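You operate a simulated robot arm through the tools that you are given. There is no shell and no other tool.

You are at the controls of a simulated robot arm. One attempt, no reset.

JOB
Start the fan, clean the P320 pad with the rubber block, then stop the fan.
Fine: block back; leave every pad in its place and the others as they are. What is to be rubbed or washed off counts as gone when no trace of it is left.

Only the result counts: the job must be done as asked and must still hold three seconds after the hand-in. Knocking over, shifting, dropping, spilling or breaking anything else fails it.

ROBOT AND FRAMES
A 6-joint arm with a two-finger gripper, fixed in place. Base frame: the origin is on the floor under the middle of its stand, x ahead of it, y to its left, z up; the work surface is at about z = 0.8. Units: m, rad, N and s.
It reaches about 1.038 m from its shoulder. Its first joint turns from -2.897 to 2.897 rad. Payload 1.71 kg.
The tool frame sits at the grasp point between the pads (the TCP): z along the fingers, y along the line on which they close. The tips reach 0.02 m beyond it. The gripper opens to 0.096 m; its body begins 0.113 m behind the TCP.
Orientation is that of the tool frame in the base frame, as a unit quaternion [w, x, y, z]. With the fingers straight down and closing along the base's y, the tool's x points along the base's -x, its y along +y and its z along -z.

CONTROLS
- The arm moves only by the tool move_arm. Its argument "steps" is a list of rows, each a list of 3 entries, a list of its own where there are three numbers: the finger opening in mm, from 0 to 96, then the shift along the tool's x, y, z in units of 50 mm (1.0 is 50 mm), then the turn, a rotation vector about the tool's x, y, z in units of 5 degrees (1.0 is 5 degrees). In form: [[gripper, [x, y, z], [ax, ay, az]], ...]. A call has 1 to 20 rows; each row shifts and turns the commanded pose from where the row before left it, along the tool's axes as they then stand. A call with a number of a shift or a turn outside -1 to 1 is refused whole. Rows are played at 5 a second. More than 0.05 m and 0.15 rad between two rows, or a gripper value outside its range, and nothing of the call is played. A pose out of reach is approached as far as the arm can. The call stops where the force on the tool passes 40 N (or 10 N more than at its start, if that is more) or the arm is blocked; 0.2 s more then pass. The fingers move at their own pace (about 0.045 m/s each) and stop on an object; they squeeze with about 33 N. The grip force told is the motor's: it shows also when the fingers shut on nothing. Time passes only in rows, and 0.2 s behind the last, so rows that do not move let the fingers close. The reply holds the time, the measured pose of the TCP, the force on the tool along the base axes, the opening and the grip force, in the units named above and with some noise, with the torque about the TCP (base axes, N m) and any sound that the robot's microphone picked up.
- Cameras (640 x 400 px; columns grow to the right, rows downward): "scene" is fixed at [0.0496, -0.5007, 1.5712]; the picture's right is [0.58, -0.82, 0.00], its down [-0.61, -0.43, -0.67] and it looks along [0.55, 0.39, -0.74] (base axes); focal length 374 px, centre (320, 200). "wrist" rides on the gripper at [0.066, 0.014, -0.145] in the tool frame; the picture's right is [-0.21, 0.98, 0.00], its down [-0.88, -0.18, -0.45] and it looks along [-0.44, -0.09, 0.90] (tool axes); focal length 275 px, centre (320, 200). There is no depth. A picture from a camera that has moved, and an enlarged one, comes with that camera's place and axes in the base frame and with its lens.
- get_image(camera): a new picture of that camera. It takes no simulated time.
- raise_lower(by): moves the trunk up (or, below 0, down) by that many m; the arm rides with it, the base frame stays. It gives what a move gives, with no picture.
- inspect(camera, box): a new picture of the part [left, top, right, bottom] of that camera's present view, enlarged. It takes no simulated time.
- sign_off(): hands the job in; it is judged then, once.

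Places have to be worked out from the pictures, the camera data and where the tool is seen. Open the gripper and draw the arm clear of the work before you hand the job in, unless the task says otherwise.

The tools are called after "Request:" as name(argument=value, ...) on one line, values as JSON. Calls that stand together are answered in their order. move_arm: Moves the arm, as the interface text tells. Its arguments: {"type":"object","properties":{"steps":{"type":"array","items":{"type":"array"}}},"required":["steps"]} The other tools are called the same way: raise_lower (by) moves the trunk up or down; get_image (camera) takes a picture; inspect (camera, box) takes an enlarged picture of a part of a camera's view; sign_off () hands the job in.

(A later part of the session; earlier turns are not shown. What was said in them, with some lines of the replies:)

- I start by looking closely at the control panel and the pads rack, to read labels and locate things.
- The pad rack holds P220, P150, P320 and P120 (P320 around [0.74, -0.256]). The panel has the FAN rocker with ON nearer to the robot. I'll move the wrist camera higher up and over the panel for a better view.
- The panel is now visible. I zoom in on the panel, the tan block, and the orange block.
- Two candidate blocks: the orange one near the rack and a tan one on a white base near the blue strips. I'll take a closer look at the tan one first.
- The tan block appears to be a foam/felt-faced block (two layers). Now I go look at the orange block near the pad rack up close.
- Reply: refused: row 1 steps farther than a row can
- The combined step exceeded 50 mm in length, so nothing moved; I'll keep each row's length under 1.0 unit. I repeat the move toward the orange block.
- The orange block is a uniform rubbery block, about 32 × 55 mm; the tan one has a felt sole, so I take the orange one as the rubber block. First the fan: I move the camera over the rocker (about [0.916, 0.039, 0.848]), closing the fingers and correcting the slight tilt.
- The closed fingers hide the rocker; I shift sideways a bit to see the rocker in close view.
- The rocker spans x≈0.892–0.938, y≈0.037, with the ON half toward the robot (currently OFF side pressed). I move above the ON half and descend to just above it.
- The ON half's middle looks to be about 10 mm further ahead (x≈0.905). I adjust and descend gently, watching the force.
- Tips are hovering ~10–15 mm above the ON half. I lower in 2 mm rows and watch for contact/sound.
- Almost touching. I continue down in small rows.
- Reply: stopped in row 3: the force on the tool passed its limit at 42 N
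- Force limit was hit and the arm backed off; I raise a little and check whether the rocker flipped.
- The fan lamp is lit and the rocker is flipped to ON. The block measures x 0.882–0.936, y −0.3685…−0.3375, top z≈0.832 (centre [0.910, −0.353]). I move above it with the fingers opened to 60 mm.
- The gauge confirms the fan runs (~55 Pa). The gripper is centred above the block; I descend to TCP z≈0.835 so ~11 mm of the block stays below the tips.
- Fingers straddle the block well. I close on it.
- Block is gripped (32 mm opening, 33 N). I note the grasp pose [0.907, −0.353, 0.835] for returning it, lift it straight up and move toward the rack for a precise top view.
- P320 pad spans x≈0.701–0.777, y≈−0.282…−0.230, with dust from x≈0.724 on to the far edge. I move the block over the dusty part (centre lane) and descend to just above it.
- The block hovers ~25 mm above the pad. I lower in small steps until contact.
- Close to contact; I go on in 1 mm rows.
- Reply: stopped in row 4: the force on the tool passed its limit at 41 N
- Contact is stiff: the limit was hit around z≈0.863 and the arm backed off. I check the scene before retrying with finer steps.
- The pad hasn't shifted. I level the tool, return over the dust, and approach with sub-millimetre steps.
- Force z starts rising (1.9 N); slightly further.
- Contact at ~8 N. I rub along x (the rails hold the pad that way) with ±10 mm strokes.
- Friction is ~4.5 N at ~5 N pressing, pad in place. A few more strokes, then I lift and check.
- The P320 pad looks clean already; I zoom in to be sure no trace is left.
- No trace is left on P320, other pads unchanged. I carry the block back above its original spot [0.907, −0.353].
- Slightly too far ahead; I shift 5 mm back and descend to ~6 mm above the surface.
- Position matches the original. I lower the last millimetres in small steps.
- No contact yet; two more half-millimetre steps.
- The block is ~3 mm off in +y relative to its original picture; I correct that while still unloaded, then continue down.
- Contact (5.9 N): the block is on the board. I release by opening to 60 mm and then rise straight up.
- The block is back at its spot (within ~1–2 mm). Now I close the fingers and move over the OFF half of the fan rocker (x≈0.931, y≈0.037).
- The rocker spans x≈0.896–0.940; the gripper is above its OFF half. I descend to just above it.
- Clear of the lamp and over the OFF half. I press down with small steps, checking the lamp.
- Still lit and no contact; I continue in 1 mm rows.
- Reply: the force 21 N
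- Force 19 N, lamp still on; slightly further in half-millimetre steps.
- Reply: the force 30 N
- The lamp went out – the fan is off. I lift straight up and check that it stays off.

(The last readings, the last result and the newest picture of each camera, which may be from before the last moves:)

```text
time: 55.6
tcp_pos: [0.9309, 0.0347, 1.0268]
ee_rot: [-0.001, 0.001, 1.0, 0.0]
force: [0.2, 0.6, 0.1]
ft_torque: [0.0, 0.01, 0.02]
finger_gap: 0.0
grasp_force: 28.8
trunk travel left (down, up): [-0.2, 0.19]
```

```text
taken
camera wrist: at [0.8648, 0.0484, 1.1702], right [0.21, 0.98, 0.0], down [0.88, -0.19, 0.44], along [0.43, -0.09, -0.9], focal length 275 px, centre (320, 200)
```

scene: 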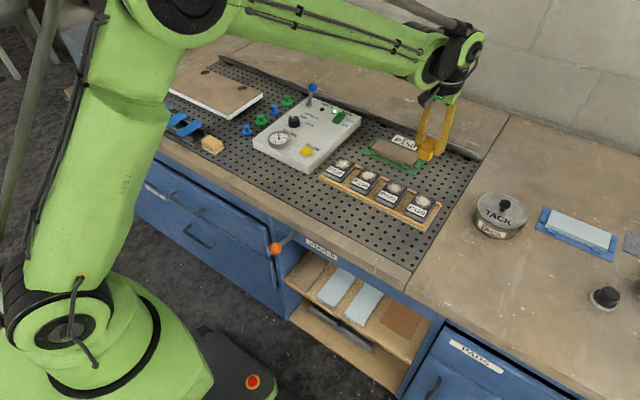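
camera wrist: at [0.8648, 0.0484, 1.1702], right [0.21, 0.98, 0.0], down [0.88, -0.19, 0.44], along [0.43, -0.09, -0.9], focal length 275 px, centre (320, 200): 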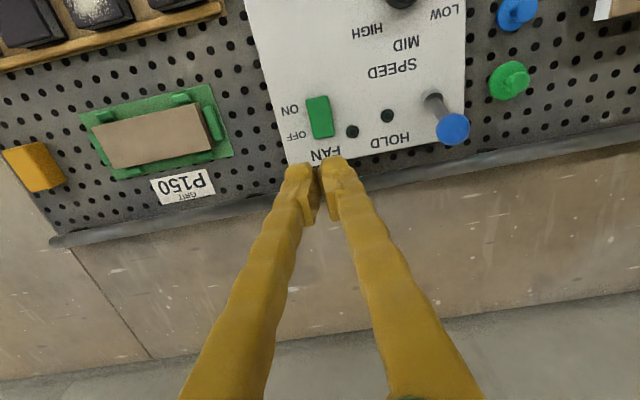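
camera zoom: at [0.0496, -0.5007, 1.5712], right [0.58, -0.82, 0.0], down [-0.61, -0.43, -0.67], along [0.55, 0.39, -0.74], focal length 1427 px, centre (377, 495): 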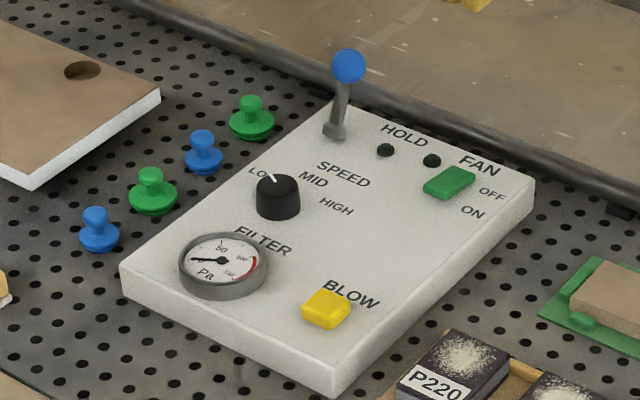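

Fan is off (lamp dark, gauge back at 0, rocker to OFF). I open the gripper and withdraw the arm up and back, then do a final check.

Request:
move_arm(steps=[[0, [0, 0, -0.9], [0, 0, 0]], [30, [0, 0, -0.9], [0, 0, 0]], [60, [0.9, 0, 0], [0, 0, 0]], [96, [0.9, 0, 0], [0, 0, 0]], [96, [0.9, 0, 0], [0, 0, 0]], [96, [0.9, 0, 0], [0, 0, 0]], [96, [0.9, 0, 0], [0, 0, 0]], [96, [0.9, 0, 0], [0, 0, 0]], [96, [0.9, 0, 0], [0, 0, 0]], [96, [0.9, 0, 0], [0, 0, 0]], [96, [0, 0, 0], [0, 0, 0]], [96, [0, 0, 0], [0, 0, 0]]])

Request:
get_image(camera="scene")

Request:
inspect(camera="scene", box=[310, 120, 480, 235])

Request:
get_image(camera="wrist")

```text
time: 58.2
tcp_pos: [0.5714, 0.0372, 1.1147]
ee_rot: [-0.002, 0.001, 1.0, 0.001]
force: [0.4, -0.1, -0.7]
ft_torque: [-0.04, 0.07, -0.01]
finger_gap: 0.0959
grasp_force: 0.1
trunk travel left (down, up): [-0.2, 0.19]
```

```text
taken
```

scene: 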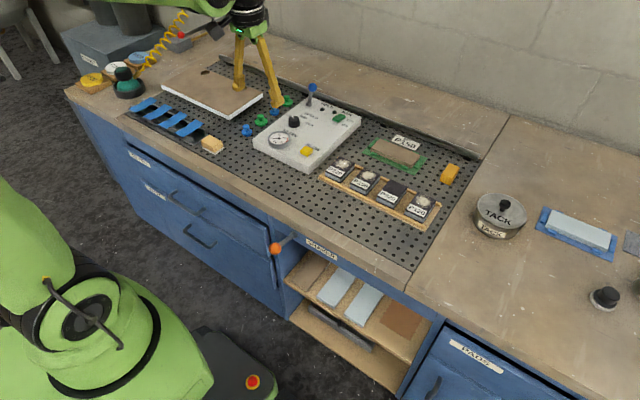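

```text
3.48 times, centred on (395, 178) of scene
camera zoom: at [0.0496, -0.5007, 1.5712], right [0.58, -0.82, 0.0], down [-0.61, -0.43, -0.67], along [0.55, 0.39, -0.74], focal length 1303 px, centre (59, 278)
```

zoom: 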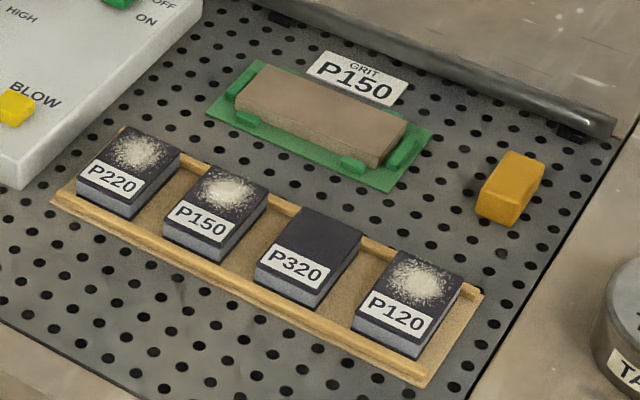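

```text
taken
camera wrist: at [0.5053, 0.0504, 1.2599], right [0.21, 0.98, 0.0], down [0.88, -0.19, 0.44], along [0.43, -0.09, -0.9], focal length 275 px, centre (320, 200)
```

wrist: 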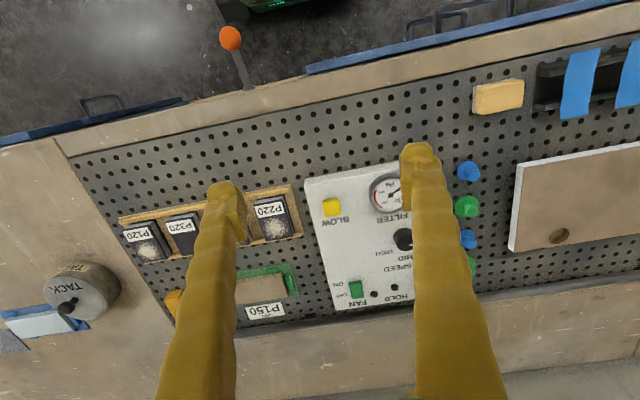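

P320 is clean and in its place, the other pads are untouched, the block is back, and the fan is off. The gripper is open and clear of the work, so I hand the job in.

Request:
sign_off()

```text
The job is handed in.
```

The job is done and handed in. I started the fan, rubbed the P320 pad clean with the block, put the block back and stopped the fan.

- **Fan:** The lamp lit and the filter gauge rose to about 55 Pa when it started. After I pressed OFF the lamp went dark and the gauge fell back to 0.
- **P320 pad:** Enlarged pictures show no trace of dust left, and the pad is still in its place. The P120, P150 and P220 pads still carry their dust, and none of them moved.
- **Block:** Nothing on the bench was marked as rubber. I took the orange block near the pad rack to be it, because the tan block has a separate white sole. The orange block is back within about 1–2 mm of where it started.

Two presses hit the 40 N force limit and the arm backed off: one when switching the fan on, and one on first touching the pad. Pictures taken afterwards showed nothing shifted. The gripper is open and clear of the work.
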